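You operate a simulated robot arm through the tools that you are given. There is no shell and no other tool. Be economical: measure what you need, move in short steps, check, and stop when the job is done.

You run a simulated robot arm. Do the job below in one go: nothing can be reset, and whatever is moved stays where it is left.

Task
Rub the spoilt transfer off at mark 2, then wet the tube.
Fine: blue cloth with cleaner from the dispenser, that cloth alone into the lidded bin, lid shut; yellow sponge dipped in the tray and back on the mat; the tube stays in the cradle; leave the other tubes. Set down upright: yellow sponge.
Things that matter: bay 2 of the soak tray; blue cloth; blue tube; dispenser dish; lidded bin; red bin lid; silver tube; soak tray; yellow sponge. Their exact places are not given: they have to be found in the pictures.

It is judged by the outcome, as a careful person would: the job done as asked, and still so three seconds after it is handed in. It fails if anything else is knocked over, pushed out of place, dropped, spilled or broken. A push-on lid holds only when it is set on centred and level and pressed home; a screw cap is set on level and turned clockwise until tight. Flat cloth is picked up by pressing the open fingertips on it (5 to 10 N) and closing them slowly along it; thin cloth reads only 2 to 8 mm in the jaws.

Robot
A 7-joint arm with a two-finger parallel gripper on a trunk, on a base that drives. Base frame: it is fixed to the floor where the robot stands at the start and does not move with it; the origin is under the middle of the robot, x ahead of it, y to its left, z up. Readings come in mm, rad, newtons and seconds.
With the tool pointing down near the work surface it reaches from about 520 to 960 mm from the robot's upright axis, wherever it stands. Its first joint turns from -2.897 to 2.897 rad. Places, roughly: bay 2 of the soak tray [600, 500, 900]; blue cloth (9x6x4 cm) [600, 1300, 800]; dispenser dish [800, 0, 900]; lidded bin [700, -200, 800]; red bin lid [700, -200, 900]; silver tube [1000, 750, 750]; soak tray [600, 500, 900]; yellow sponge (8x4x5 cm) [600, 100, 800]. Payload 3.91 kg.
Tool frame: the origin (TCP) lies between the finger pads and is the grasp point; the fingertips stand 30 mm ahead of it; z points along the fingers, y is the line along which they close. The gripper opens to 110 mm. The fingers are 20 mm wide and 10 mm thick; the gripper's body (48 by 112 mm) begins 55 mm behind the TCP.
Orientation is that of the tool frame in the base frame, as a unit quaternion [w, x, y, z]. With the fingers straight down and closing along the base's y, the tool's x points along the base's -x, its y along +y and its z along -z.

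Tools
- The arm moves only by the tool arm_command. Its argument "increments" is one flat list of numbers, 6 for each row, row after row: the shift along the base's x, y, z in mm, then the turn, a rotation vector about the base's x, y, z in degrees. In form: [x, y, z, ax, ay, az, x, y, z, ax, ay, az, ...]. A call has 1 to 8 rows; each row shifts and turns the commanded pose from where the row before left it. "grip" is the closure, from 0 (fully open) to 1 (shut), set as the call begins (left out, the last holds). Each row takes 0.2 s and may step no farther than 50 mm and 0.15 rad from the row before; otherwise, or with a gripper value out of range, the whole call is refused. A pose out of reach is approached as far as the arm can. The call stops where the force on the tool passes 90 N (or 10 N more than at its start, if that is more) or the arm is blocked; 0.2 s more then pass. Each finger travels about 72 mm/s and halts on what it meets, pressing with about 33 N; the grip force reading is that of the motor and also rises with nothing between the fingers. The clock runs only during rows and for 0.2 s after the last one: add rows that do not move to give the fingers time. It gives the time, the measured TCP pose, the force on the tool (base axes), the opening and the grip force at its end, in the units of the frame above (readings bear some noise), with the torque about the TCP (base axes, N m) and any sound that the robot's microphone picked up.
- Cameras (640 x 400 px; columns grow to the right, rows downward): "scene" is now at [233.3, 40.2, 1412.3]; the picture's right is [0.54, -0.84, 0.00], its down [-0.68, -0.43, -0.60] and it looks along [0.51, 0.32, -0.80] (base axes); focal length 241 px, centre (320, 200). "wrist" rides on the gripper at [72, 17, -103] in the tool frame; the picture's right is [-0.23, 0.97, 0.00], its down [-0.76, -0.18, -0.62] and it looks along [-0.61, -0.14, 0.78] (tool axes); focal length 222 px, centre (320, 200).
- grab_frame(camera): a new picture of that camera. The clock stands still meanwhile.
- raise_lower(by): slides the trunk up (or, below 0, down) by that many mm; the arm and the scene camera ride with it, the base frame stays. It gives what a move gives, with no picture.
- roll_base(legs): drives the robot by 1 to 6 legs, each [ahead, left, turn to the left] in mm, mm and rad, along the robot's own axes; the way and the turn of a leg run together, so that a leg with both is an arc; at most 1500 mm and 3.142 rad a leg. The arm and the cameras ride along, it lands a little off, and it stops where it bumps. It gives what a move gives.
- head_to(pan, tilt): turns the head with the scene camera to pan (to the left, within 1.501 rad either way) and tilt (down, from -0.506 to 1.204), counted from straight ahead of the robot. It gives what a move gives.
- pixel_to_xyz(camera, pixels): for up to 12 pixels [column, row] of the newest picture of that camera ("zoom" is the newest enlarged one), the place [x, y, z] in the base frame of the surface seen there, good to about 3 mm. The clock stands still meanwhile.
- enlarge(camera, box): a new picture of the part [left, top, right, bottom] of that camera's present view, enlarged. The clock stands still meanwhile.
- sign_off(): hands the job in; it is judged then, once.

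Keep the steps short. Do not move on a guess: measure, check each grasp and each placing, and mend mistakes. In all there are 80 turns and 48 pictures (those below and enlarged ones count). Leave the gripper open and the arm clear of the work at the hand-in unless told otherwise, and finish with a single line.

The tools are called after "Emit:" by a JSON object that holds its "fn" and its "kwargs". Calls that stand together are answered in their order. arm_command: Moves the arm, as the interface text tells. Its arguments: {"type":"object","properties":{"increments":{"type":"array","items":{"type":"number"}},"grip":{"type":"number"}},"required":["increments"]} The other tools are called the same way: raise_lower (by) slides the trunk up or down; roll_base (legs) drives the base; head_to (pan, tilt) turns the head that bears the scene camera; grab_frame (camera) takes a picture; pixel_to_xyz (camera, pixels) gives the place of the surface under pixels of a picture; enlarge (camera, box) takes an enlarged picture of a part of a camera's view; sign_off () hands the job in.

At the start:

```text
time_s: 0.0
eef_pos: [344.9, 334.8, 1178.5]
tool_rot: [0.0, 0.0, 1.0, 0.0]
force: [0.0, 0.8, -0.3]
ft_torque: [0.0, -0.01, -0.02]
opening: 109.9
grip_force: 0.0
trunk travel left (down, up): [-625.0, 57.0]
robot x, y, heading: [1.1, -3.2, -0.002]
head pan, tilt: [0.565, 0.929]
```

scene: 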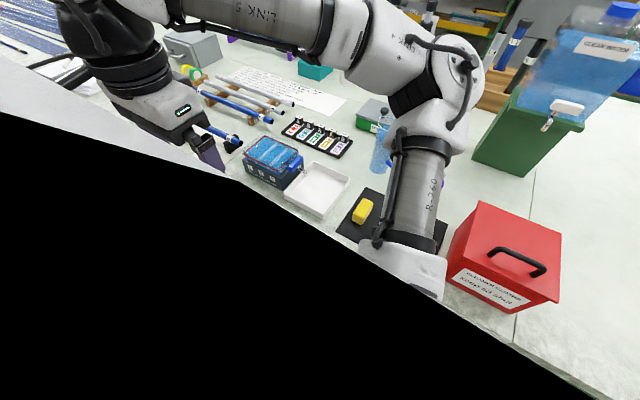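
wrist: 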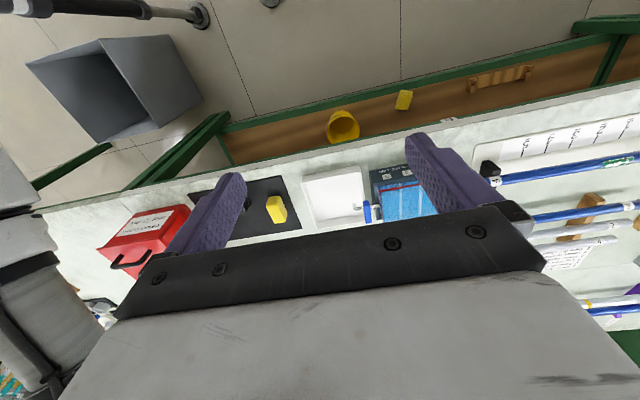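

The arm hides part of the bench. I'll turn the head left to see the tubes and the cloth.

Emit:
{"fn": "head_to", "kwargs": {"pan": 1.1, "tilt": 0.6}}

Emit:
{"fn": "grab_frame", "kwargs": {"camera": "scene"}}

Emit:
{"fn": "enlarge", "kwargs": {"camera": "wrist", "box": [360, 80, 640, 320]}}

```text
time_s: 1.0
eef_pos: [346.2, 335.4, 1180.4]
tool_rot: [0.0, 0.0, 1.0, 0.0]
force: [-0.5, 0.1, -0.7]
ft_torque: [0.03, -0.01, -0.01]
opening: 110.0
grip_force: 0.0
trunk travel left (down, up): [-625.0, 57.0]
robot x, y, heading: [1.9, -2.3, -0.002]
head pan, tilt: [1.1, 0.6]
```

```text
45 pictures are left
```

scene: 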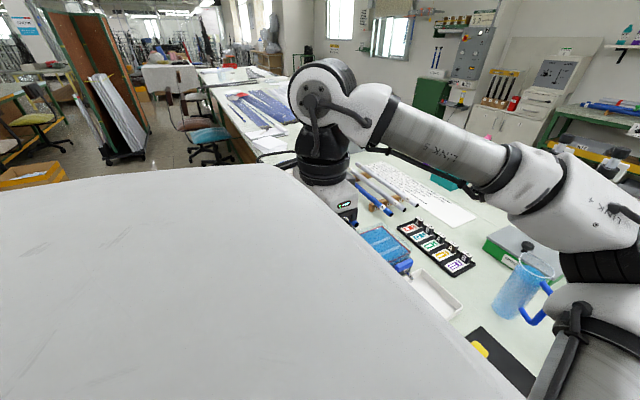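

```text
1.67 times, centred on (500, 200) of wrist
```

zoom: 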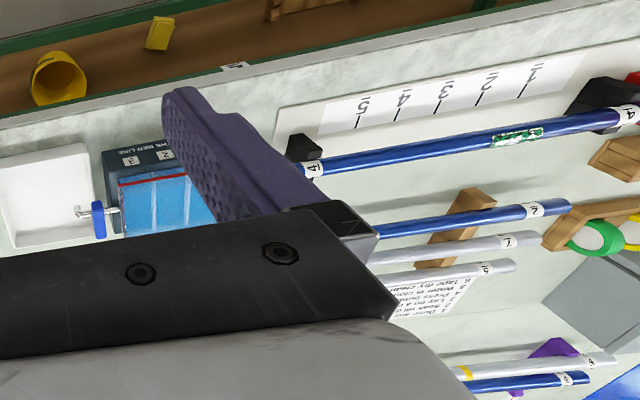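

The wrist shows a blue tube in a cradle with a scale of marks 1–5. I'll measure key points in these pictures.

Emit:
{"fn": "pixel_to_xyz", "kwargs": {"camera": "zoom", "pixels": [[520, 138], [625, 115], [310, 168], [480, 90], [535, 70], [40, 200], [150, 200], [130, 160], [98, 220], [485, 215], [590, 240], [150, 30]]}}

Emit:
{"fn": "pixel_to_xyz", "kwargs": {"camera": "wrist", "pixels": [[276, 208], [150, 230], [130, 262], [260, 185], [300, 225], [335, 195], [400, 200], [30, 215], [590, 85], [60, 230], [110, 215], [342, 125]]}}

Emit:
{"fn": "pixel_to_xyz", "kwargs": {"camera": "scene", "pixels": [[410, 230], [430, 245], [455, 266], [433, 223], [520, 290], [540, 262], [545, 300], [515, 245], [440, 290], [420, 200], [260, 105], [485, 350]]}}

```text
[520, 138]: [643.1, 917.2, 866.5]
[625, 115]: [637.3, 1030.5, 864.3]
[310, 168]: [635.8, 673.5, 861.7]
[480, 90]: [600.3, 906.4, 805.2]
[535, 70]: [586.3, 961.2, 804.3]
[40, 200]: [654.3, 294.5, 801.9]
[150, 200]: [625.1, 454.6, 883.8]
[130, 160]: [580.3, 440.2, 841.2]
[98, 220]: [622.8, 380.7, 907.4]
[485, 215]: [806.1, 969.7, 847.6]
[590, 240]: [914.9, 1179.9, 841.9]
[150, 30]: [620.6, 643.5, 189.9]
```

```text
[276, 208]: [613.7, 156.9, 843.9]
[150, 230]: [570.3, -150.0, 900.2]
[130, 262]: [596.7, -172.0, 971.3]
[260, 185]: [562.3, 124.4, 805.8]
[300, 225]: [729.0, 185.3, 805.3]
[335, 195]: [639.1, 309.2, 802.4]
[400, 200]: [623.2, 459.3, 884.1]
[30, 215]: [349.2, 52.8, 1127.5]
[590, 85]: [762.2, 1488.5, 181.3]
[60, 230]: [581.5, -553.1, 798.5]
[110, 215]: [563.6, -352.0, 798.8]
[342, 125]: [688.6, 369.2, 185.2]
```

```text
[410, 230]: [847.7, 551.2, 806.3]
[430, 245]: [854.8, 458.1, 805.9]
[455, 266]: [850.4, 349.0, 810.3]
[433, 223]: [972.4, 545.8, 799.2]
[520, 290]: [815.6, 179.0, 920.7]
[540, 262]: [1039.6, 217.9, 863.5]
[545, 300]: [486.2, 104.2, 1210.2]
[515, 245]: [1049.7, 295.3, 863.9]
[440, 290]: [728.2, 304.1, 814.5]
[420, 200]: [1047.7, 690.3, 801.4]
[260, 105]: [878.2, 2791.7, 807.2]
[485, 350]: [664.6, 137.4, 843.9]
```

Bench is at z≈800; the blue tube runs along y at x≈640, and the transfer is at about y=917. I'll drive left along the bench for a better view.

Emit:
{"fn": "roll_base", "kwargs": {"legs": [[0, 700, 0]]}}

Emit:
{"fn": "head_to", "kwargs": {"pan": 0.3, "tilt": 0.8}}

Emit:
{"fn": "grab_frame", "kwargs": {"camera": "scene"}}

Emit:
{"fn": "grab_frame", "kwargs": {"camera": "wrist"}}

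```text
time_s: 6.8
eef_pos: [346.8, 1037.8, 1179.8]
tool_rot: [0.0, 0.001, 1.0, 0.0]
force: [0.3, 0.2, 0.2]
ft_torque: [-0.03, 0.01, 0.0]
opening: 109.9
grip_force: 0.1
trunk travel left (down, up): [-625.0, 57.0]
robot x, y, heading: [-0.4, 704.2, -0.0]
head pan, tilt: [1.1, 0.6]
```

```text
time_s: 8.0
eef_pos: [347.7, 1037.2, 1180.1]
tool_rot: [0.0, 0.001, 1.0, 0.0]
force: [0.1, 0.1, -0.2]
ft_torque: [0.01, 0.03, -0.04]
opening: 110.1
grip_force: 0.1
trunk travel left (down, up): [-625.0, 57.0]
robot x, y, heading: [2.9, 701.2, -0.0]
head pan, tilt: [0.3, 0.799]
```

```text
43 pictures are left
```

scene: 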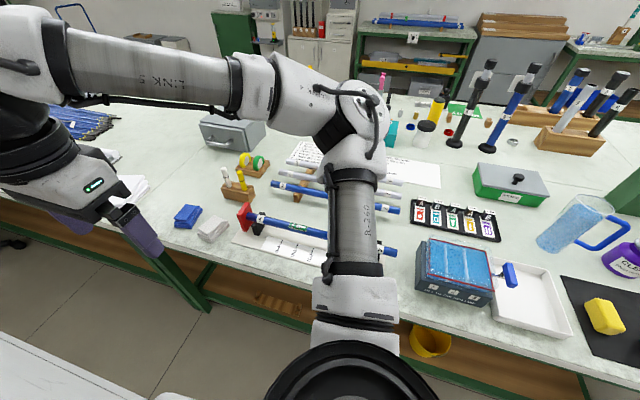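

```text
42 pictures are left
```

wrist: 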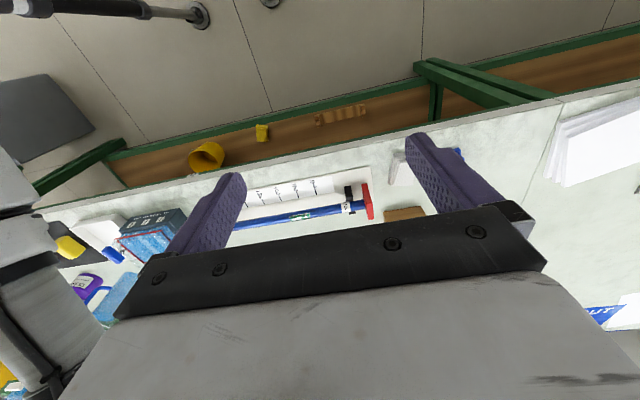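

Blue cloth at (187,215) with a white one beside it, and a purple "CLE…" container at right. I'll enlarge both areas and the sheet.

Emit:
{"fn": "enlarge", "kwargs": {"camera": "scene", "box": [150, 130, 430, 305]}}

Emit:
{"fn": "pixel_to_xyz", "kwargs": {"camera": "zoom", "pixels": [[85, 190], [85, 212], [145, 222], [215, 190], [250, 200], [333, 219], [275, 190], [365, 200], [405, 240], [320, 258], [540, 275], [355, 135]]}}

Emit:
{"fn": "head_to", "kwargs": {"pan": -0.5, "tilt": 0.8}}

Emit:
{"fn": "grab_frame", "kwargs": {"camera": "scene"}}

```text
2.29 times, centred on (290, 218) of scene
```

zoom: 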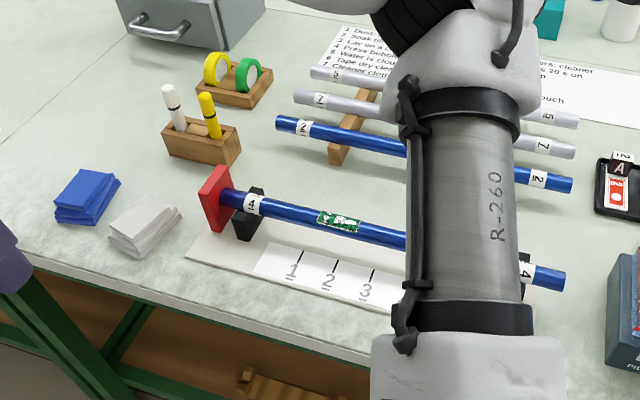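

```text
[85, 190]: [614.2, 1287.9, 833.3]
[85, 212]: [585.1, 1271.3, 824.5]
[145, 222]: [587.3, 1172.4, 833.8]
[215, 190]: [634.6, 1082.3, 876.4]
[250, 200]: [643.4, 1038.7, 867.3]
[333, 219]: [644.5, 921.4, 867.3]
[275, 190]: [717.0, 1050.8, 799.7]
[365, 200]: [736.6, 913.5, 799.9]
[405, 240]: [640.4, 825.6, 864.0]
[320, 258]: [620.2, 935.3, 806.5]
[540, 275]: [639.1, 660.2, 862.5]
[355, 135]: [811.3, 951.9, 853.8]
```

```text
time_s: 9.1
eef_pos: [347.2, 1035.9, 1179.9]
tool_rot: [0.0, 0.001, 1.0, 0.0]
force: [-1.0, 0.3, 0.1]
ft_torque: [-0.04, 0.0, -0.02]
opening: 110.1
grip_force: 0.1
trunk travel left (down, up): [-625.0, 57.0]
robot x, y, heading: [1.7, 703.7, -0.003]
head pan, tilt: [-0.499, 0.799]
```

```text
40 pictures are left
```

scene: 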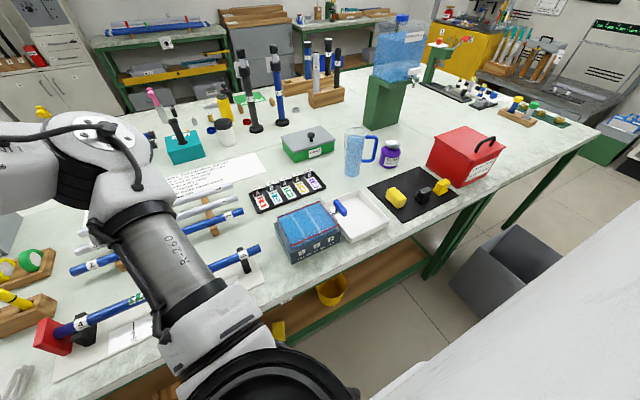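

Emit:
{"fn": "enlarge", "kwargs": {"camera": "scene", "box": [260, 100, 520, 262]}}

Emit:
{"fn": "pixel_to_xyz", "kwargs": {"camera": "zoom", "pixels": [[340, 228], [405, 237], [440, 204], [320, 128], [325, 100], [230, 125], [315, 145], [120, 285], [150, 330], [500, 130], [560, 115], [245, 290]]}}

Emit:
{"fn": "enlarge", "kwargs": {"camera": "scene", "box": [150, 140, 290, 230]}}

```text
2.46 times, centred on (390, 181) of scene
```

zoom: 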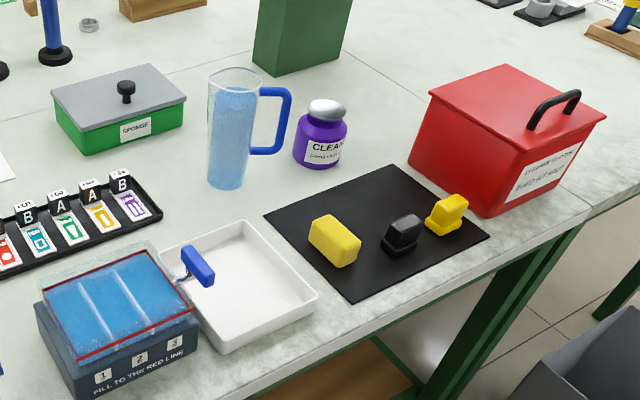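

```text
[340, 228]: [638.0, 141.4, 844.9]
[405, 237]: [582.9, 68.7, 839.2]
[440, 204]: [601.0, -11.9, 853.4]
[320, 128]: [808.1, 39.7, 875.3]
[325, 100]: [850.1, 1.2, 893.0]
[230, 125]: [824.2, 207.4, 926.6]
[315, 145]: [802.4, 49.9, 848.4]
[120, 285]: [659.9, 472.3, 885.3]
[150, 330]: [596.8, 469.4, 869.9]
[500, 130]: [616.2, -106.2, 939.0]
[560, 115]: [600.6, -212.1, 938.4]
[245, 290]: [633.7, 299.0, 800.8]
```

```text
4.44 times, centred on (220, 185) of scene
```

zoom: 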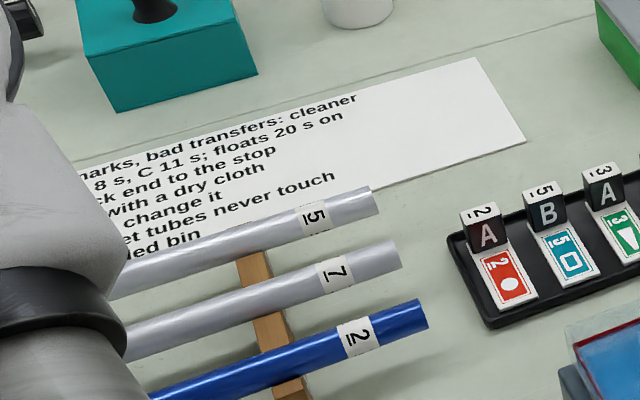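

The sheet's left part is hidden by the arm. I'll swing the arm above the blue cloth (high up), then look again.

Emit:
{"fn": "arm_command", "kwargs": {"increments": [25, 30, -14, 0, 0, 0, 25, 30, -14, 0, 0, 0, 25, 30, -14, 0, 0, 0, 25, 30, -14, 0, 0, 0, 25, 30, -14, 0, 0, 0, 25, 30, -14, 0, 0, 0, 25, 30, -14, 0, 0, 0, 25, 30, -14, 0, 0, 0], "grip": 0}}

Emit:
{"fn": "grab_frame", "kwargs": {"camera": "wrist"}}

Emit:
{"fn": "head_to", "kwargs": {"pan": 0.1, "tilt": 0.8}}

Emit:
{"fn": "grab_frame", "kwargs": {"camera": "scene"}}

```text
time_s: 10.9
eef_pos: [547.4, 1277.1, 1067.7]
tool_rot: [0.0, 0.0, 1.0, 0.0]
force: [-0.3, 0.7, 0.2]
ft_torque: [-0.03, -0.02, 0.02]
opening: 110.0
grip_force: 0.1
trunk travel left (down, up): [-625.0, 57.0]
robot x, y, heading: [-2.5, 704.2, -0.002]
head pan, tilt: [-0.499, 0.799]
```

```text
37 pictures are left
```

wrist: 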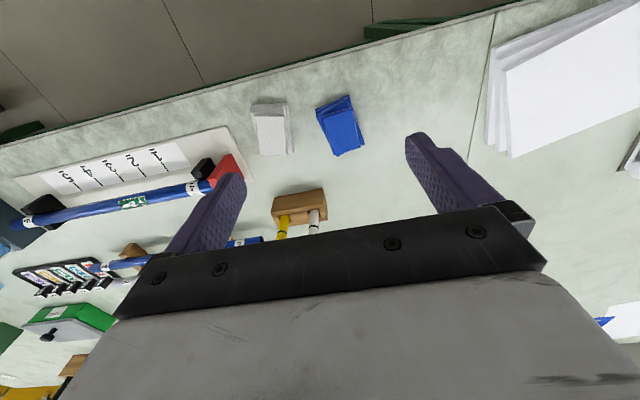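

```text
time_s: 11.9
eef_pos: [547.0, 1276.2, 1068.1]
tool_rot: [0.0, 0.002, 1.0, 0.0]
force: [0.2, 0.5, 0.6]
ft_torque: [-0.03, 0.01, -0.02]
opening: 110.0
grip_force: 0.1
trunk travel left (down, up): [-625.0, 57.0]
robot x, y, heading: [3.3, 702.2, -0.001]
head pan, tilt: [0.099, 0.799]
```

```text
36 pictures are left
```

scene: 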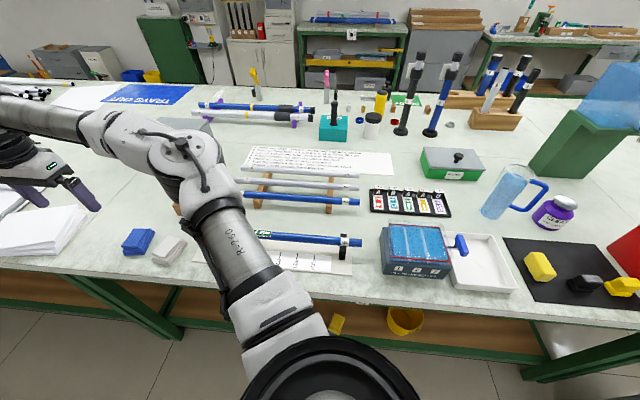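

Now the sheet is visible; I'll enlarge it, the cleaner label, and the blue cloth.

Emit:
{"fn": "enlarge", "kwargs": {"camera": "scene", "box": [230, 140, 400, 180]}}

Emit:
{"fn": "enlarge", "kwargs": {"camera": "scene", "box": [500, 180, 640, 270]}}

Emit:
{"fn": "enlarge", "kwargs": {"camera": "wrist", "box": [240, 80, 400, 180]}}

Emit:
{"fn": "pixel_to_xyz", "kwargs": {"camera": "zoom", "pixels": [[308, 115], [430, 64], [490, 245], [395, 300], [350, 180], [400, 170], [465, 200], [455, 130], [50, 110], [200, 290], [190, 95], [380, 255]]}}

```text
3.76 times, centred on (315, 160) of scene
```

zoom: 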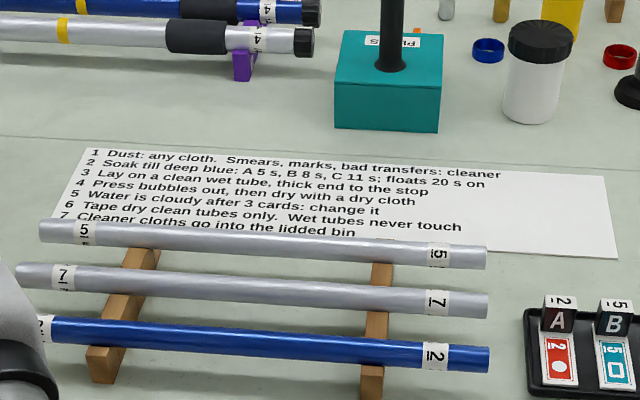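

```text
4.44 times, centred on (570, 225) of scene
```

zoom: 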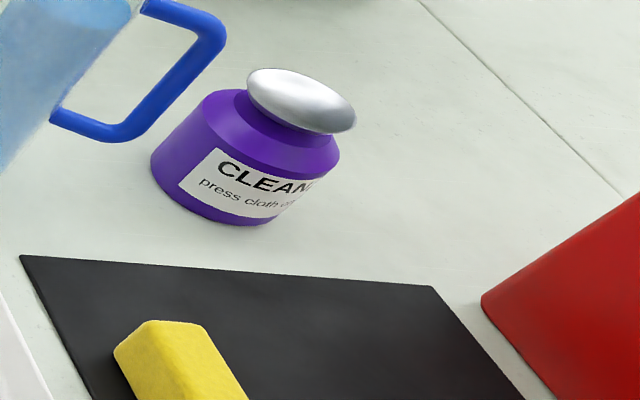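

```text
4.00 times, centred on (320, 130) of wrist
```

zoom: 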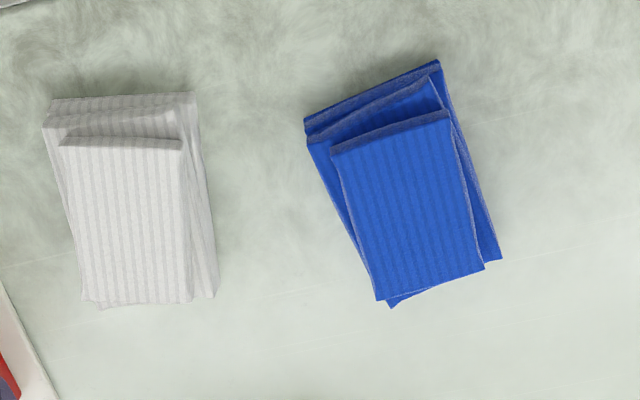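

```text
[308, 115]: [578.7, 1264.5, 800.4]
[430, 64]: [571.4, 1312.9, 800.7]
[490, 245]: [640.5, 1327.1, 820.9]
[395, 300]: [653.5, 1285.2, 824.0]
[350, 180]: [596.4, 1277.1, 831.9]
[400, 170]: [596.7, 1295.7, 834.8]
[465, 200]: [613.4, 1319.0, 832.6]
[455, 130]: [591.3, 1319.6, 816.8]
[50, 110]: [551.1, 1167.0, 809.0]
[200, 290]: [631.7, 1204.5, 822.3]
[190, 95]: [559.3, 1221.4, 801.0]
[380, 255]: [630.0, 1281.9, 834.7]
```

The sheet says bad transfers need cleaner; the dispenser says "press cloth". The bin lid must be open before I hold the wet cloth, so I'll go to the bin first with an empty hand.

Emit:
{"fn": "roll_base", "kwargs": {"legs": [[0, -800, 0]]}}

Emit:
{"fn": "head_to", "kwargs": {"pan": -0.25, "tilt": 0.9}}

Emit:
{"fn": "grab_frame", "kwargs": {"camera": "scene"}}

```text
time_s: 17.7
eef_pos: [544.6, 543.2, 1068.0]
tool_rot: [0.0, -0.001, 1.0, 0.0]
force: [0.6, 0.2, 1.2]
ft_torque: [-0.06, 0.03, 0.0]
opening: 110.2
grip_force: 0.0
trunk travel left (down, up): [-625.0, 57.0]
robot x, y, heading: [-2.5, -33.4, 0.002]
head pan, tilt: [0.099, 0.799]
stopped in leg 1: the robot was blocked; the commanded pose is now the measured one
```

```text
time_s: 18.5
eef_pos: [544.4, 541.0, 1068.0]
tool_rot: [0.0, 0.0, 1.0, 0.0]
force: [-0.2, -0.6, -0.2]
ft_torque: [0.01, 0.03, -0.02]
opening: 110.2
grip_force: 0.0
trunk travel left (down, up): [-625.0, 57.0]
robot x, y, heading: [1.2, -32.2, 0.003]
head pan, tilt: [-0.25, 0.901]
```

```text
32 pictures are left
```

scene: 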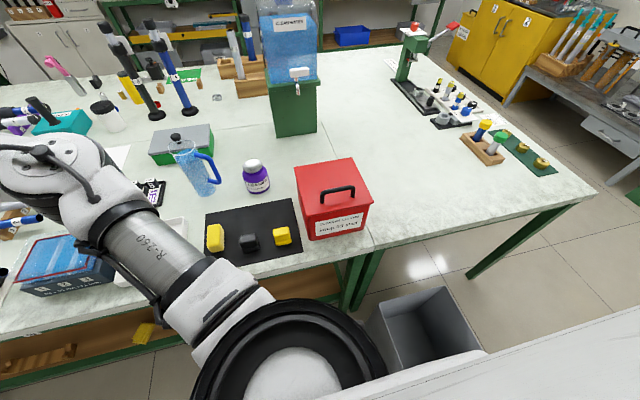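

The base touched something (likely the grey floor bin), so I'll stay left of y≈0. Now measure the bin, lid and handle.

Emit:
{"fn": "enlarge", "kwargs": {"camera": "scene", "box": [190, 140, 400, 270]}}

Emit:
{"fn": "pixel_to_xyz", "kwargs": {"camera": "zoom", "pixels": [[325, 90], [497, 60], [545, 190], [350, 220], [405, 185], [450, 143], [495, 180], [430, 110], [360, 290], [530, 270], [194, 72], [195, 66]]}}

Emit:
{"fn": "pixel_to_xyz", "kwargs": {"camera": "scene", "pixels": [[380, 345], [440, 290], [465, 350], [400, 300], [215, 232], [222, 245], [210, 215], [300, 250], [207, 215], [290, 205], [247, 240], [280, 235]]}}

```text
3.05 times, centred on (295, 205) of scene
```

zoom: 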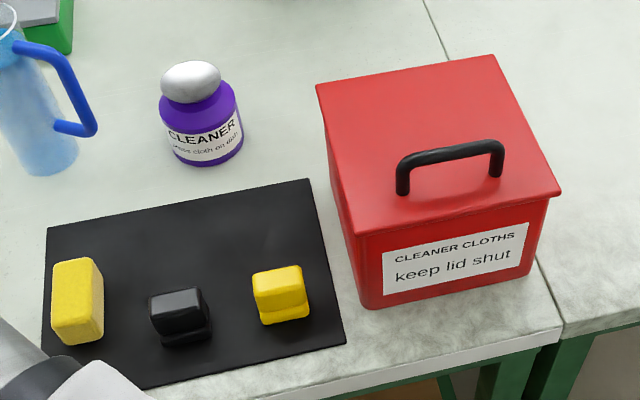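

```text
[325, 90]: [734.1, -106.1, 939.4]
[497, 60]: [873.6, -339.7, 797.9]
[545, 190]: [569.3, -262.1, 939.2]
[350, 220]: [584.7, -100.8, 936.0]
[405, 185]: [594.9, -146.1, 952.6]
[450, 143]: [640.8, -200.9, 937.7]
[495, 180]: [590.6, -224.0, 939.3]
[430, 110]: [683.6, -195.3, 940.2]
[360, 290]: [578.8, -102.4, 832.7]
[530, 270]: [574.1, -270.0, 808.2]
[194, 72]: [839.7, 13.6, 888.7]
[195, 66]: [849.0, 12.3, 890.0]
```

```text
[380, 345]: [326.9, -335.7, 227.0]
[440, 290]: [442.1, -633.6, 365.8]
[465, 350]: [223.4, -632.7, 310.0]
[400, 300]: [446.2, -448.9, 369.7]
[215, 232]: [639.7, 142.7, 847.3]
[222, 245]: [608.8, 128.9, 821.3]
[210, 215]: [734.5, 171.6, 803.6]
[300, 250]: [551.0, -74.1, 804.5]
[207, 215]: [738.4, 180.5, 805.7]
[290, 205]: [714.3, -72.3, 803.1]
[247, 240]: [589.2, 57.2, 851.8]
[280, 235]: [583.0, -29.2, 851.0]
```

The handle sits near the front edge, so the lid is probably hinged at the back. I'll measure the bar and the back edge more exactly.

Emit:
{"fn": "pixel_to_xyz", "kwargs": {"camera": "zoom", "pixels": [[403, 160], [420, 156], [450, 150], [480, 145], [497, 145], [495, 160], [403, 180], [490, 62], [485, 66], [325, 86], [555, 185], [353, 226]]}}

Emit:
{"fn": "arm_command", "kwargs": {"increments": [5, -49, 0, 0, 0, -8, 5, -49, 0, 0, 0, -8, 5, -49, 0, 0, 0, -8, 5, -49, 0, 0, 0, -8, 5, -49, 0, 0, 0, -8, 5, -49, 0, 0, 0, -8, 5, -49, 0, 0, 0, -8, 5, -49, 0, 0, 0, -8]}}

Emit:
{"fn": "arm_command", "kwargs": {"increments": [2, -48, 0, 0, 0, -8, 2, -48, 0, 0, 0, -8, 1, -48, 0, 0, 0, -8, 1, -48, 0, 0, 0, -2, 0, -48, 0, 0, 0, 0, 0, -48, 0, 0, 0, 0, 0, -46, 0, 0, 0, 0]}}

Emit:
{"fn": "grab_frame", "kwargs": {"camera": "wrist"}}

```text
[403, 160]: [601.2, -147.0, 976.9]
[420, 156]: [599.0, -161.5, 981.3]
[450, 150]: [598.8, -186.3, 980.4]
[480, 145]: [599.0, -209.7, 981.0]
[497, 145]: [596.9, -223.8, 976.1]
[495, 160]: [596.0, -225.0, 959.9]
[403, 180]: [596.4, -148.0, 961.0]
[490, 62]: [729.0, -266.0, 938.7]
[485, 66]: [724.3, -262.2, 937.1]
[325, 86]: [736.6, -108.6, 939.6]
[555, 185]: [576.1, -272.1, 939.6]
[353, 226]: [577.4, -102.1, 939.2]
```

```text
time_s: 20.3
eef_pos: [583.9, 149.0, 1068.0]
tool_rot: [0.0, 0.532, 0.847, 0.001]
force: [-0.2, 0.0, -0.2]
ft_torque: [0.04, -0.03, 0.01]
opening: 110.3
grip_force: 0.0
trunk travel left (down, up): [-625.0, 57.0]
robot x, y, heading: [-3.2, -35.7, 0.004]
head pan, tilt: [-0.25, 0.901]
```

```text
time_s: 21.9
eef_pos: [588.5, -184.7, 1067.7]
tool_rot: [0.001, 0.706, 0.708, 0.001]
force: [0.2, 0.2, -0.3]
ft_torque: [-0.02, 0.01, 0.0]
opening: 110.0
grip_force: 0.0
trunk travel left (down, up): [-625.0, 57.0]
robot x, y, heading: [-3.7, -36.3, 0.001]
head pan, tilt: [-0.25, 0.901]
```

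```text
30 pictures are left
```

wrist: 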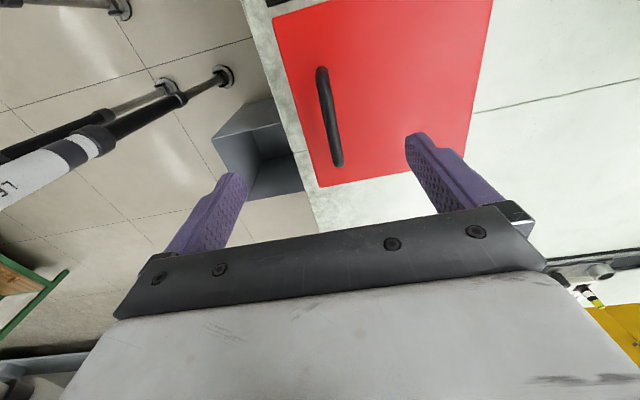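

The bar is at x≈599, top z≈981. I'll lower with open fingers straddling it and then close.

Emit:
{"fn": "arm_command", "kwargs": {"increments": [10, 0, -30, 0, 0, 0, 0, 0, -40, 0, 0, 0, 0, 0, -20, 0, 0, 0]}}

Emit:
{"fn": "arm_command", "kwargs": {"increments": [0, 0, 0, 0, 0, 0, 0, 0, 0, 0, 0, 0, 0, 0, 0, 0, 0, 0, 0, 0, 0, 0, 0, 0], "grip": 1}}

Emit:
{"fn": "arm_command", "kwargs": {"increments": [0, 0, 6, 0, 0, 0, 0, 0, 6, 0, 0, 0]}}

Emit:
{"fn": "enlarge", "kwargs": {"camera": "scene", "box": [260, 120, 400, 250]}}

```text
time_s: 22.7
eef_pos: [600.1, -183.5, 978.7]
tool_rot: [0.001, 0.707, 0.707, 0.001]
force: [0.0, 0.0, -0.2]
ft_torque: [-0.01, 0.0, 0.04]
opening: 110.3
grip_force: 0.0
trunk travel left (down, up): [-625.0, 57.0]
robot x, y, heading: [-1.5, -34.2, 0.006]
head pan, tilt: [-0.25, 0.901]
```

```text
time_s: 23.7
eef_pos: [601.6, -183.5, 978.6]
tool_rot: [0.0, 0.707, 0.707, 0.0]
force: [-1.1, 0.5, -0.1]
ft_torque: [0.01, 0.01, -0.03]
opening: 11.9
grip_force: 44.9
trunk travel left (down, up): [-625.0, 57.0]
robot x, y, heading: [-4.7, -33.7, 0.001]
head pan, tilt: [-0.25, 0.901]
```

```text
time_s: 24.3
eef_pos: [603.6, -184.1, 989.5]
tool_rot: [0.001, 0.707, 0.707, 0.001]
force: [28.2, -0.2, -13.6]
ft_torque: [-0.58, 0.04, 0.07]
opening: 11.6
grip_force: 45.0
trunk travel left (down, up): [-625.0, 57.0]
robot x, y, heading: [0.4, -32.7, 0.002]
head pan, tilt: [-0.25, 0.901]
```

```text
3.08 times, centred on (330, 185) of scene
```

zoom: 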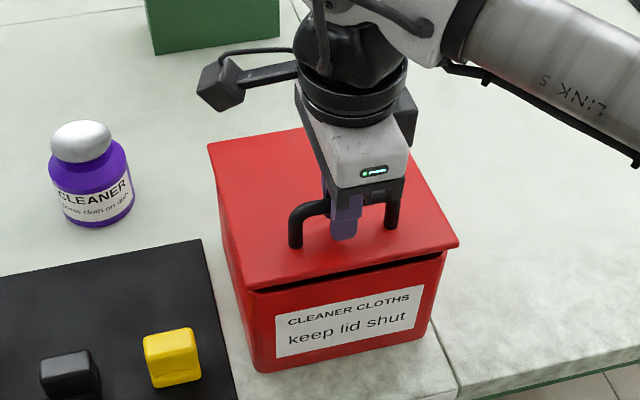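

The lid is hinged at the back (gap at front, pull toward +x). I'll follow the arc around a hinge near x=737, z=937, first part.

Emit:
{"fn": "arm_command", "kwargs": {"increments": [13, 0, 22, 0, 0, 0, 15, 0, 20, 0, 0, 0, 18, 0, 17, 0, 0, 0, 21, 0, 13.5, 0, 0, 0]}}

```text
time_s: 25.3
eef_pos: [664.7, -183.9, 1064.6]
tool_rot: [0.0, 0.707, 0.708, 0.0]
force: [-4.4, 1.8, 3.3]
ft_torque: [-0.06, 0.23, -0.21]
opening: 11.5
grip_force: 45.4
trunk travel left (down, up): [-625.0, 57.0]
robot x, y, heading: [-3.8, -33.4, -0.001]
head pan, tilt: [-0.25, 0.901]
```

Forces are small and the arc fits. I'll continue to about 95° open.

Emit:
{"fn": "arm_command", "kwargs": {"increments": [24, 0, 9, 0, 0, 0, 24, 0, 5.5, 0, 0, 0, 25, 0, 1, 0, 0, 0, 25, 0, -3, 0, 0, 0, 18, 0, -5, 0, 0, 0]}}

Emit:
{"fn": "enlarge", "kwargs": {"camera": "scene", "box": [240, 80, 420, 250]}}

```text
time_s: 26.5
eef_pos: [782.4, -184.7, 1074.9]
tool_rot: [0.005, 0.706, 0.708, 0.004]
force: [12.8, -3.6, 44.7]
ft_torque: [0.0, -0.04, -0.02]
opening: 11.7
grip_force: 44.8
trunk travel left (down, up): [-625.0, 57.0]
robot x, y, heading: [-0.2, -32.2, -0.001]
head pan, tilt: [-0.25, 0.901]
```

```text
2.35 times, centred on (330, 165) of scene
```

zoom: 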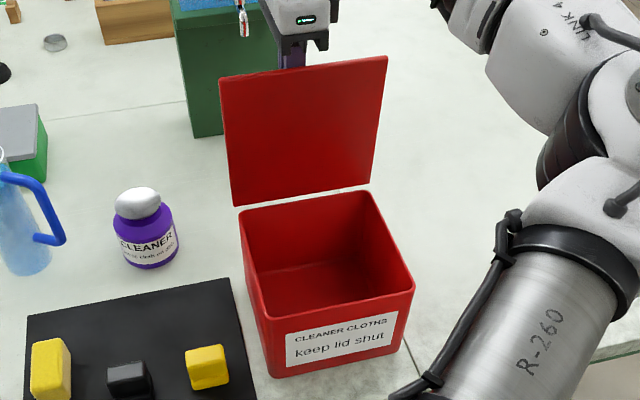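

Lid is about 90° open. I'll ease it a little further past vertical so it stays.

Emit:
{"fn": "arm_command", "kwargs": {"increments": [8, 0, -1, 0, 0, 0, 8, 0, -3, 0, 0, 0, 6, 0, -3, 0, 0, 0]}}

Emit:
{"fn": "enlarge", "kwargs": {"camera": "scene", "box": [240, 60, 420, 250]}}

```text
time_s: 27.3
eef_pos: [804.6, -183.0, 1065.5]
tool_rot: [0.002, 0.708, 0.707, 0.003]
force: [17.2, -5.5, 37.1]
ft_torque: [0.04, -0.09, -0.04]
opening: 11.4
grip_force: 44.9
trunk travel left (down, up): [-625.0, 57.0]
robot x, y, heading: [-0.0, -32.6, 0.001]
head pan, tilt: [-0.25, 0.901]
```

```text
2.11 times, centred on (330, 155) of scene
```

zoom: 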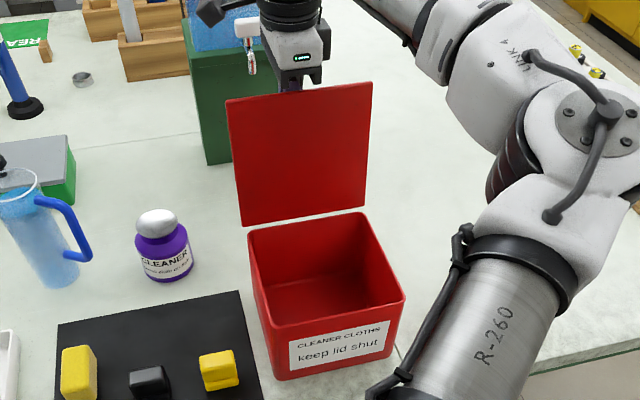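

Lid is ~100° open. I'll check the tank/tap position near the gripper before releasing.

Emit:
{"fn": "pixel_to_xyz", "kwargs": {"camera": "zoom", "pixels": [[250, 62], [247, 35], [215, 130], [230, 160], [205, 20], [298, 60], [270, 95], [360, 90], [300, 200], [157, 215]]}}

Emit:
{"fn": "arm_command", "kwargs": {"increments": [0, 0, 0, 0, 0, 0, 0, 0, 0, 0, 0, 0], "grip": 0.79}}

```text
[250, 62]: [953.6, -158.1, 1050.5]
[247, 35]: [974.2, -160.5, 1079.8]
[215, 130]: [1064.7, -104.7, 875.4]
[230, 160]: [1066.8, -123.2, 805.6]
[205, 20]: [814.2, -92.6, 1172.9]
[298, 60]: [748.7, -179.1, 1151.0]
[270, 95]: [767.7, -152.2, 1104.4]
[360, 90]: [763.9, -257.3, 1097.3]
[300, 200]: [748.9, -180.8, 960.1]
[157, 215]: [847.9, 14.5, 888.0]
```

```text
time_s: 27.9
eef_pos: [804.7, -183.1, 1060.9]
tool_rot: [-0.001, 0.707, 0.707, 0.0]
force: [0.1, -0.2, 0.2]
ft_torque: [0.01, 0.02, -0.01]
opening: 23.0
grip_force: 0.0
trunk travel left (down, up): [-625.0, 57.0]
robot x, y, heading: [-1.8, -34.5, -0.002]
head pan, tilt: [-0.25, 0.901]
```

Free of force. I'll lift straight up, then check the lid stays.

Emit:
{"fn": "arm_command", "kwargs": {"increments": [0, 0, 15, 0, 0, 0, 0, 0, 30, 0, 0, 0, 0, 0, 45, 0, 0, 0, 0, 0, 30, 0, 0, 0]}}

Emit:
{"fn": "arm_command", "kwargs": {"increments": [-20, 45, 0, 0, 0, 8, -20, 45, 0, 0, 0, 8, -20, 45, 0, 0, 0, 8, -20, 45, 0, 0, 0, 8, -20, 45, 0, 0, 0, 8, -20, 45, 0, 0, 0, 8, -20, 45, 0, 0, 0, 8, -20, 45, 0, 0, 0, 8], "grip": 0}}

Emit:
{"fn": "grab_frame", "kwargs": {"camera": "scene"}}

```text
time_s: 28.9
eef_pos: [805.2, -182.2, 1184.5]
tool_rot: [0.0, 0.707, 0.708, 0.0]
force: [0.2, 0.4, -0.2]
ft_torque: [0.0, 0.0, 0.0]
opening: 22.9
grip_force: 0.1
trunk travel left (down, up): [-625.0, 57.0]
robot x, y, heading: [-0.6, -35.3, 0.002]
head pan, tilt: [-0.25, 0.901]
```

```text
time_s: 30.7
eef_pos: [643.9, 177.3, 1181.8]
tool_rot: [0.0, 0.225, 0.974, 0.0]
force: [0.7, -0.3, 0.3]
ft_torque: [0.0, -0.01, 0.0]
opening: 110.2
grip_force: 0.0
trunk travel left (down, up): [-625.0, 57.0]
robot x, y, heading: [1.2, -30.9, 0.005]
head pan, tilt: [-0.25, 0.901]
```

```text
26 pictures are left
```

scene: 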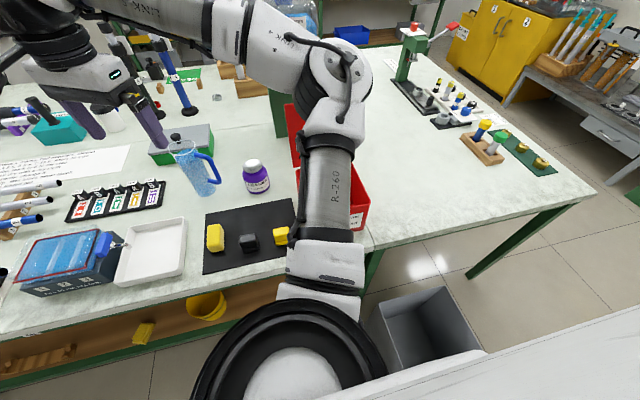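

The lid stays open. Driving left to the cloth.

Emit:
{"fn": "roll_base", "kwargs": {"legs": [[0, 830, 0]]}}

Emit:
{"fn": "arm_command", "kwargs": {"increments": [-5, 42, -20, 0, 0, 8, -5, 42, -20, 0, 0, 8, -5, 42, -20, 0, 0, 8, -5, 42, -20, 0, 0, 8, -5, 42, -20, 0, 0, 6, -4, 42, -20, 0, 0, 0, -4, 42, -20, 0, 0, 0]}}

Emit:
{"fn": "grab_frame", "kwargs": {"camera": "wrist"}}

```text
time_s: 37.6
eef_pos: [638.1, 1018.6, 1181.4]
tool_rot: [0.0, 0.221, 0.975, 0.0]
force: [0.6, -0.1, -0.1]
ft_torque: [0.0, 0.0, -0.05]
opening: 110.0
grip_force: 0.2
trunk travel left (down, up): [-625.0, 57.0]
robot x, y, heading: [-6.9, 802.4, 0.01]
head pan, tilt: [-0.25, 0.901]
```

```text
time_s: 39.2
eef_pos: [605.8, 1314.3, 1041.7]
tool_rot: [0.0, -0.108, 0.994, 0.001]
force: [-0.6, 0.2, -0.4]
ft_torque: [0.02, -0.01, 0.01]
opening: 110.2
grip_force: 0.1
trunk travel left (down, up): [-625.0, 57.0]
robot x, y, heading: [-9.4, 801.8, 0.013]
head pan, tilt: [-0.25, 0.901]
```

```text
25 pictures are left
```

wrist: 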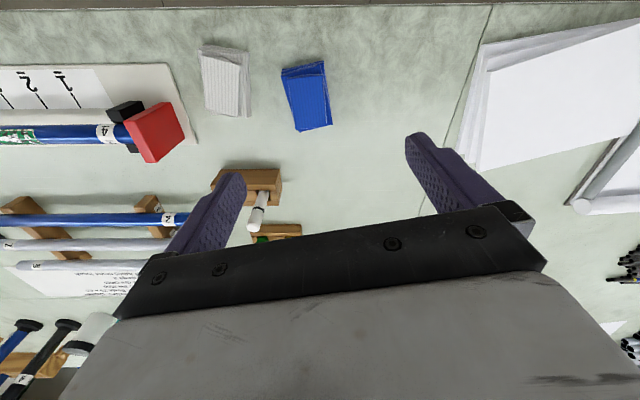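

Measuring the blue cloth's top corners from here.

Emit:
{"fn": "pixel_to_xyz", "kwargs": {"camera": "wrist", "pixels": [[286, 80], [290, 100], [299, 126], [320, 72], [326, 95], [329, 120], [306, 100], [312, 80], [314, 124], [242, 100], [232, 112], [246, 80]]}}

```text
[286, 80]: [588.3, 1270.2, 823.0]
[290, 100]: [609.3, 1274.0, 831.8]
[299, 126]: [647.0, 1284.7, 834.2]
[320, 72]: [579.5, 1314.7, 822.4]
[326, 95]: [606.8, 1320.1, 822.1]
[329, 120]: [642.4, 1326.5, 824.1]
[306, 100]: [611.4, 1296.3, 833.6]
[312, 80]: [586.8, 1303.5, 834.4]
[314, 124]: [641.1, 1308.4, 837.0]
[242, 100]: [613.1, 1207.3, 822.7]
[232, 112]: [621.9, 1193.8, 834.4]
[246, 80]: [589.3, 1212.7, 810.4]
```

Cloth centre ≈(613,1298), top z≈837, yaw ≈12° as already set. Lowering to TCP z 845 and closing.

Emit:
{"fn": "arm_command", "kwargs": {"increments": [4, -8, -40, 0, 0, 0, 3, -8, -40, 0, 0, 0, 0, 0, -45, 0, 0, 0, 0, 0, -40, 0, 0, 0, 0, 0, -30, 0, 0, 0]}}

Emit:
{"fn": "arm_command", "kwargs": {"increments": [0, 0, 0, 0, 0, 0, 0, 0, 0, 0, 0, 0, 0, 0, 0, 0, 0, 0, 0, 0, 0, 0, 0, 0], "grip": 1}}

Emit:
{"fn": "grab_frame", "kwargs": {"camera": "wrist"}}

```text
time_s: 40.4
eef_pos: [611.7, 1296.4, 847.3]
tool_rot: [0.0, -0.109, 0.994, -0.001]
force: [0.3, -0.8, -0.5]
ft_torque: [0.02, 0.01, -0.05]
opening: 109.9
grip_force: 0.1
trunk travel left (down, up): [-625.0, 57.0]
robot x, y, heading: [-7.4, 801.6, 0.007]
head pan, tilt: [-0.25, 0.901]
```

```text
time_s: 41.4
eef_pos: [611.1, 1297.0, 847.4]
tool_rot: [0.0, -0.109, 0.994, 0.0]
force: [1.0, -0.4, 0.2]
ft_torque: [-0.02, 0.01, 0.01]
opening: 55.7
grip_force: 33.5
trunk travel left (down, up): [-625.0, 57.0]
robot x, y, heading: [-9.4, 802.6, 0.01]
head pan, tilt: [-0.25, 0.901]
```

```text
24 pictures are left
```

wrist: 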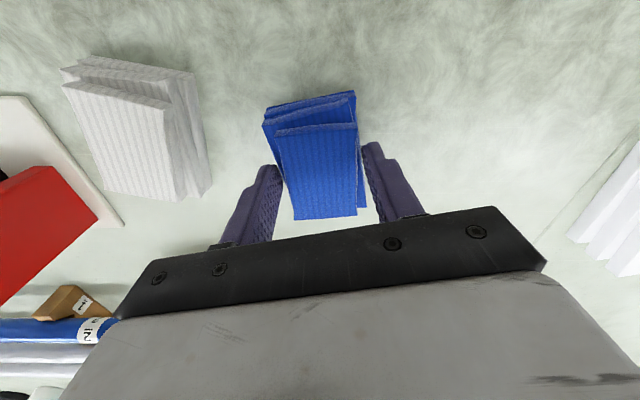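

Gripped (55.7 mm, 33 N). Lifting, then driving to the dispenser.

Emit:
{"fn": "arm_command", "kwargs": {"increments": [0, 0, 40, 0, 0, 0, 0, 0, 45, 0, 0, 0, 0, 0, 45, 0, 0, 0, 0, 0, 45, 0, 0, 0, 0, 0, 45, 0, 0, 0, 0, 0, 30, 0, 0, -6, 0, 0, 0, 0, 0, -6]}}

Emit:
{"fn": "grab_frame", "kwargs": {"camera": "wrist"}}

Emit:
{"fn": "roll_base", "kwargs": {"legs": [[0, -760, 0]]}}

Emit:
{"fn": "grab_frame", "kwargs": {"camera": "scene"}}

```text
time_s: 43.0
eef_pos: [611.8, 1296.4, 1096.9]
tool_rot: [0.0, -0.004, 1.0, 0.001]
force: [0.2, 0.0, -0.2]
ft_torque: [-0.01, 0.05, 0.01]
opening: 0.0
grip_force: 33.2
trunk travel left (down, up): [-625.0, 57.0]
robot x, y, heading: [-7.3, 804.0, 0.018]
head pan, tilt: [-0.25, 0.901]
```

```text
23 pictures are left
```

wrist: 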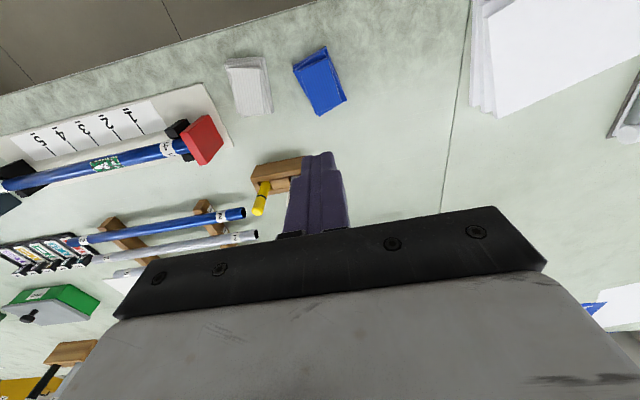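

```text
time_s: 49.3
eef_pos: [618.1, 539.8, 1096.4]
tool_rot: [0.0, -0.007, 1.0, -0.001]
force: [-0.5, 0.3, 1.0]
ft_torque: [-0.01, 0.03, 0.0]
opening: 0.0
grip_force: 33.4
trunk travel left (down, up): [-625.0, 57.0]
robot x, y, heading: [1.4, 40.4, 0.017]
head pan, tilt: [-0.25, 0.901]
```

```text
22 pictures are left
```

scene: 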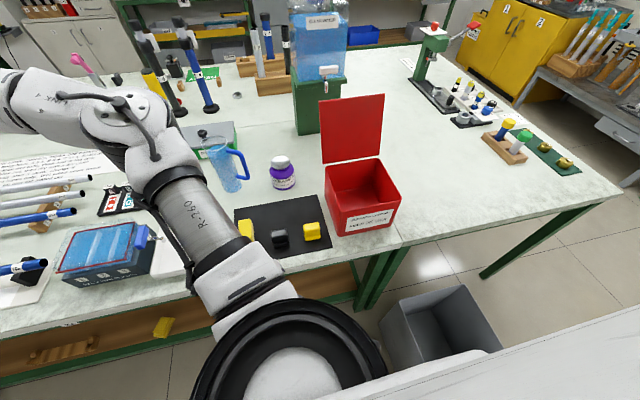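

The cloth slipped out (opening reads 0) and lies back at its place. I'll return and grip it deeper, checking the lift before driving.

Emit:
{"fn": "roll_base", "kwargs": {"legs": [[0, 760, -0.017]]}}

Emit:
{"fn": "arm_command", "kwargs": {"increments": [0, 0, -30, 0, 0, 0, 0, 0, -30, 0, 0, 0, 0, 0, 0, 0, 0, 0], "grip": 0}}

Emit:
{"fn": "enlarge", "kwargs": {"camera": "wrist", "box": [220, 20, 420, 145]}}

```text
time_s: 55.7
eef_pos: [619.2, 1297.5, 1097.5]
tool_rot: [0.0, -0.001, 1.0, 0.0]
force: [0.4, 0.3, 0.2]
ft_torque: [0.04, 0.0, 0.0]
opening: 0.1
grip_force: 33.3
trunk travel left (down, up): [-625.0, 57.0]
robot x, y, heading: [-0.2, 808.3, 0.004]
head pan, tilt: [-0.25, 0.901]
```

```text
time_s: 56.5
eef_pos: [619.8, 1297.3, 1036.4]
tool_rot: [0.0, -0.001, 1.0, 0.0]
force: [-1.1, 0.2, 0.9]
ft_torque: [-0.04, 0.02, 0.01]
opening: 109.9
grip_force: 1.1
trunk travel left (down, up): [-625.0, 57.0]
robot x, y, heading: [-2.2, 806.9, 0.003]
head pan, tilt: [-0.25, 0.901]
```

```text
3.20 times, centred on (320, 82) of wrist
```

zoom: 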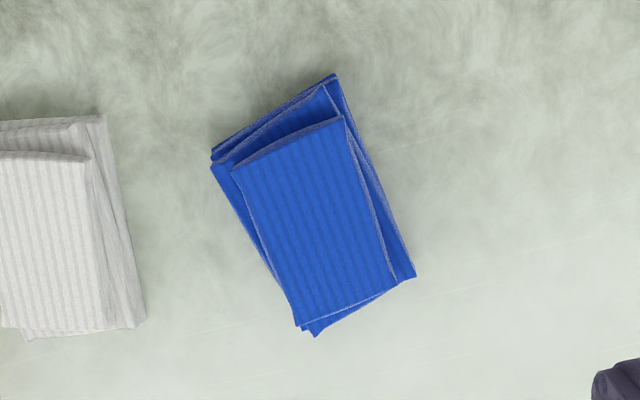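

Emit:
{"fn": "pixel_to_xyz", "kwargs": {"camera": "zoom", "pixels": [[235, 172], [340, 122], [298, 320], [392, 285], [265, 240], [372, 210], [320, 220], [215, 160], [335, 80], [412, 275], [318, 330], [380, 185]]}}

```text
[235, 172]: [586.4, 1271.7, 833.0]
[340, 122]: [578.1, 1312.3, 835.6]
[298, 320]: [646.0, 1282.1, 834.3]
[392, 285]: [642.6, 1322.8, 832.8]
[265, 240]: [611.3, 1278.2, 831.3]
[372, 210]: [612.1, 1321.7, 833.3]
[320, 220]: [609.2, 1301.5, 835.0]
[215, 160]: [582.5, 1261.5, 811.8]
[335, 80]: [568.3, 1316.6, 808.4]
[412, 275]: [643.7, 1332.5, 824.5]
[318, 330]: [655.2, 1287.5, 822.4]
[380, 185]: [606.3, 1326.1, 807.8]
```

The cloth barely moved: centre ≈(612,1300). Going down deeper (TCP z≈834), closing, then a slow short lift to check.

Emit:
{"fn": "arm_command", "kwargs": {"increments": [-4, 3, -45, 0, 0, 6, -3, 0, -45, 0, 0, 6, 0, 0, -45, 0, 0, 0, 0, 0, -45, 0, 0, 0, 0, 0, -22, 0, 0, 0]}}

Emit:
{"fn": "arm_command", "kwargs": {"increments": [0, 0, 0, 0, 0, 0, 0, 0, 0, 0, 0, 0, 0, 0, 0, 0, 0, 0, 0, 0, 0, 0, 0, 0, 0, 0, 0, 0, 0, 0], "grip": 1}}

Emit:
{"fn": "arm_command", "kwargs": {"increments": [0, 0, 5, 0, 0, 0, 0, 0, 8, 0, 0, 0, 0, 0, 12, 0, 0, 0, 0, 0, 15, 0, 0, 0]}}

Emit:
{"fn": "grab_frame", "kwargs": {"camera": "wrist"}}

```text
time_s: 57.7
eef_pos: [612.3, 1299.7, 834.2]
tool_rot: [0.001, -0.105, 0.994, 0.0]
force: [0.1, 0.1, -0.1]
ft_torque: [-0.01, 0.02, -0.02]
opening: 109.8
grip_force: 0.1
trunk travel left (down, up): [-625.0, 57.0]
robot x, y, heading: [-1.2, 807.3, 0.005]
head pan, tilt: [-0.25, 0.901]
```

```text
time_s: 58.9
eef_pos: [612.5, 1300.0, 835.8]
tool_rot: [0.0, -0.105, 0.994, 0.001]
force: [-0.2, 1.0, 0.4]
ft_torque: [0.0, -0.03, -0.02]
opening: 57.4
grip_force: 33.1
trunk travel left (down, up): [-625.0, 57.0]
robot x, y, heading: [-5.4, 807.6, -0.0]
head pan, tilt: [-0.25, 0.901]
```

```text
time_s: 59.9
eef_pos: [612.5, 1299.5, 875.3]
tool_rot: [0.0, -0.104, 0.995, 0.0]
force: [0.6, -0.2, -0.7]
ft_torque: [-0.01, 0.01, -0.03]
opening: 57.2
grip_force: 33.2
trunk travel left (down, up): [-625.0, 57.0]
robot x, y, heading: [-4.1, 811.6, 0.007]
head pan, tilt: [-0.25, 0.901]
```

```text
20 pictures are left
```

wrist: 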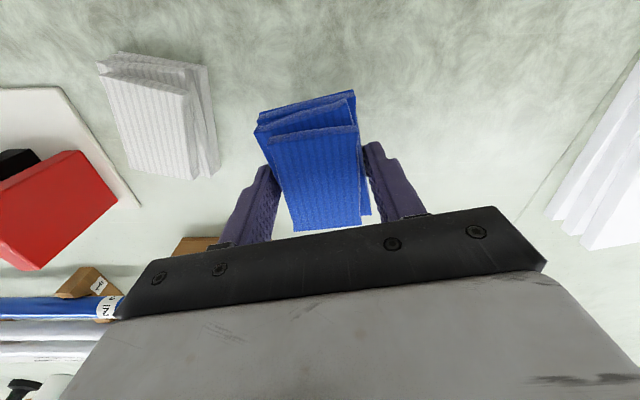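

Held this time (57 mm after lifting). Lifting on at a gentle pace.

Emit:
{"fn": "arm_command", "kwargs": {"increments": [0, 0, 20, 0, 0, 0, 0, 0, 25, 0, 0, 0, 0, 0, 25, 0, 0, 0, 0, 0, 25, 0, 0, 0, 0, 0, 25, 0, 0, 0, 0, 0, 25, 0, 0, 0, 0, 0, 20, 0, 0, 0]}}

```text
time_s: 61.5
eef_pos: [612.8, 1301.2, 1041.1]
tool_rot: [0.0, -0.104, 0.995, 0.0]
force: [0.3, 0.6, -1.0]
ft_torque: [-0.01, 0.01, -0.03]
opening: 57.4
grip_force: 33.0
trunk travel left (down, up): [-625.0, 57.0]
robot x, y, heading: [-5.1, 805.3, 0.002]
head pan, tilt: [-0.25, 0.901]
```

Still held. Driving to the dispenser.

Emit:
{"fn": "roll_base", "kwargs": {"legs": [[0, -765, 0]]}}

Emit:
{"fn": "enlarge", "kwargs": {"camera": "scene", "box": [190, 120, 330, 220]}}

Emit:
{"fn": "pixel_to_xyz", "kwargs": {"camera": "zoom", "pixels": [[410, 160], [410, 175], [390, 175], [430, 180], [410, 195], [445, 180], [85, 100], [255, 170], [150, 110], [410, 230]]}}

```text
time_s: 67.8
eef_pos: [613.5, 536.0, 1040.1]
tool_rot: [0.0, -0.105, 0.994, 0.0]
force: [-0.4, -0.3, -0.3]
ft_torque: [-0.01, -0.02, 0.02]
opening: 57.1
grip_force: 32.9
trunk travel left (down, up): [-625.0, 57.0]
robot x, y, heading: [-7.2, 44.7, 0.004]
head pan, tilt: [-0.25, 0.901]
```

```text
4.00 times, centred on (260, 170) of scene
```

zoom: 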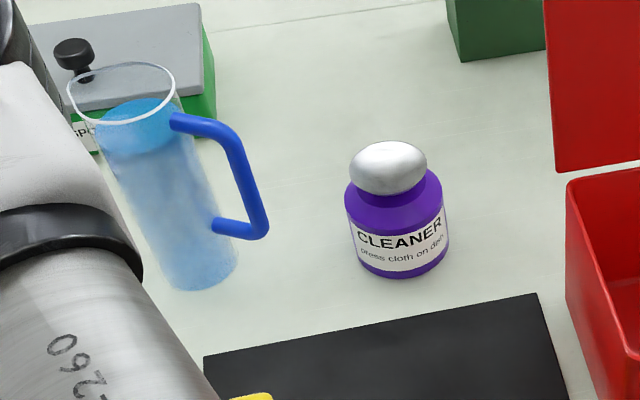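

```text
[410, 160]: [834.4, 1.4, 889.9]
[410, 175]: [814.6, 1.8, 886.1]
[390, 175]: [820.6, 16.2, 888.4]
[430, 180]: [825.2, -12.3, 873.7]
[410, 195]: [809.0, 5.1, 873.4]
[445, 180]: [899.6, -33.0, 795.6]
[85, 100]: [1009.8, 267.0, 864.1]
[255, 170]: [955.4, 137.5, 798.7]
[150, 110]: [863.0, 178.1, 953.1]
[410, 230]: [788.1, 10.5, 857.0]
```

Dish centre ≈(832,13), top z≈890. Moving above it at safe height.

Emit:
{"fn": "arm_command", "kwargs": {"increments": [18, -43.6, 0, 0, 0, -3, 18, -43.6, 0, 0, 0, -3, 18, -43.6, 0, 0, 0, -3, 18, -43.6, 0, 0, 0, -3, 18, -43.6, 0, 0, 0, 0, 18, -43.6, 0, 0, 0, 0, 18, -43.6, 0, 0, 0, 0, 18, -43.6, 0, 0, 0, 0]}}

Emit:
{"fn": "arm_command", "kwargs": {"increments": [18, -43.6, 0, 0, 0, 0, 18, -43.6, 0, 0, 0, 0, 18, -43.6, 0, 0, 0, 0, 20, -43.6, -30, 0, 0, 0, 0, 0, 0, 0, 0, 0]}}

Emit:
{"fn": "grab_frame", "kwargs": {"camera": "scene"}}

```text
time_s: 69.6
eef_pos: [756.9, 186.6, 1040.6]
tool_rot: [0.0, -0.001, 1.0, 0.0]
force: [-0.4, -0.4, -1.0]
ft_torque: [0.0, 0.01, 0.0]
opening: 57.0
grip_force: 32.7
trunk travel left (down, up): [-625.0, 57.0]
robot x, y, heading: [-5.2, 42.7, -0.002]
head pan, tilt: [-0.25, 0.901]
```

```text
refused: row 4 steps farther than a row can; nothing moved
```

```text
18 pictures are left
```

scene: 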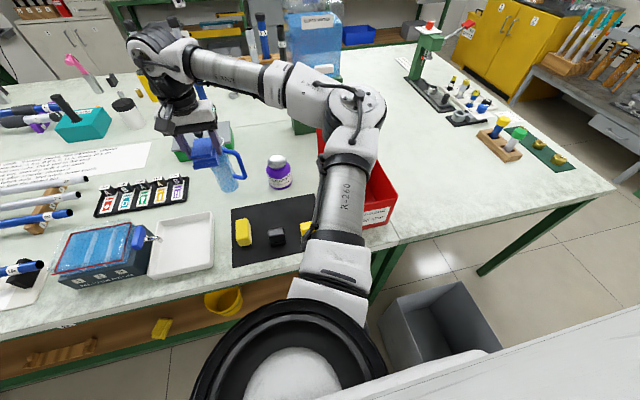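

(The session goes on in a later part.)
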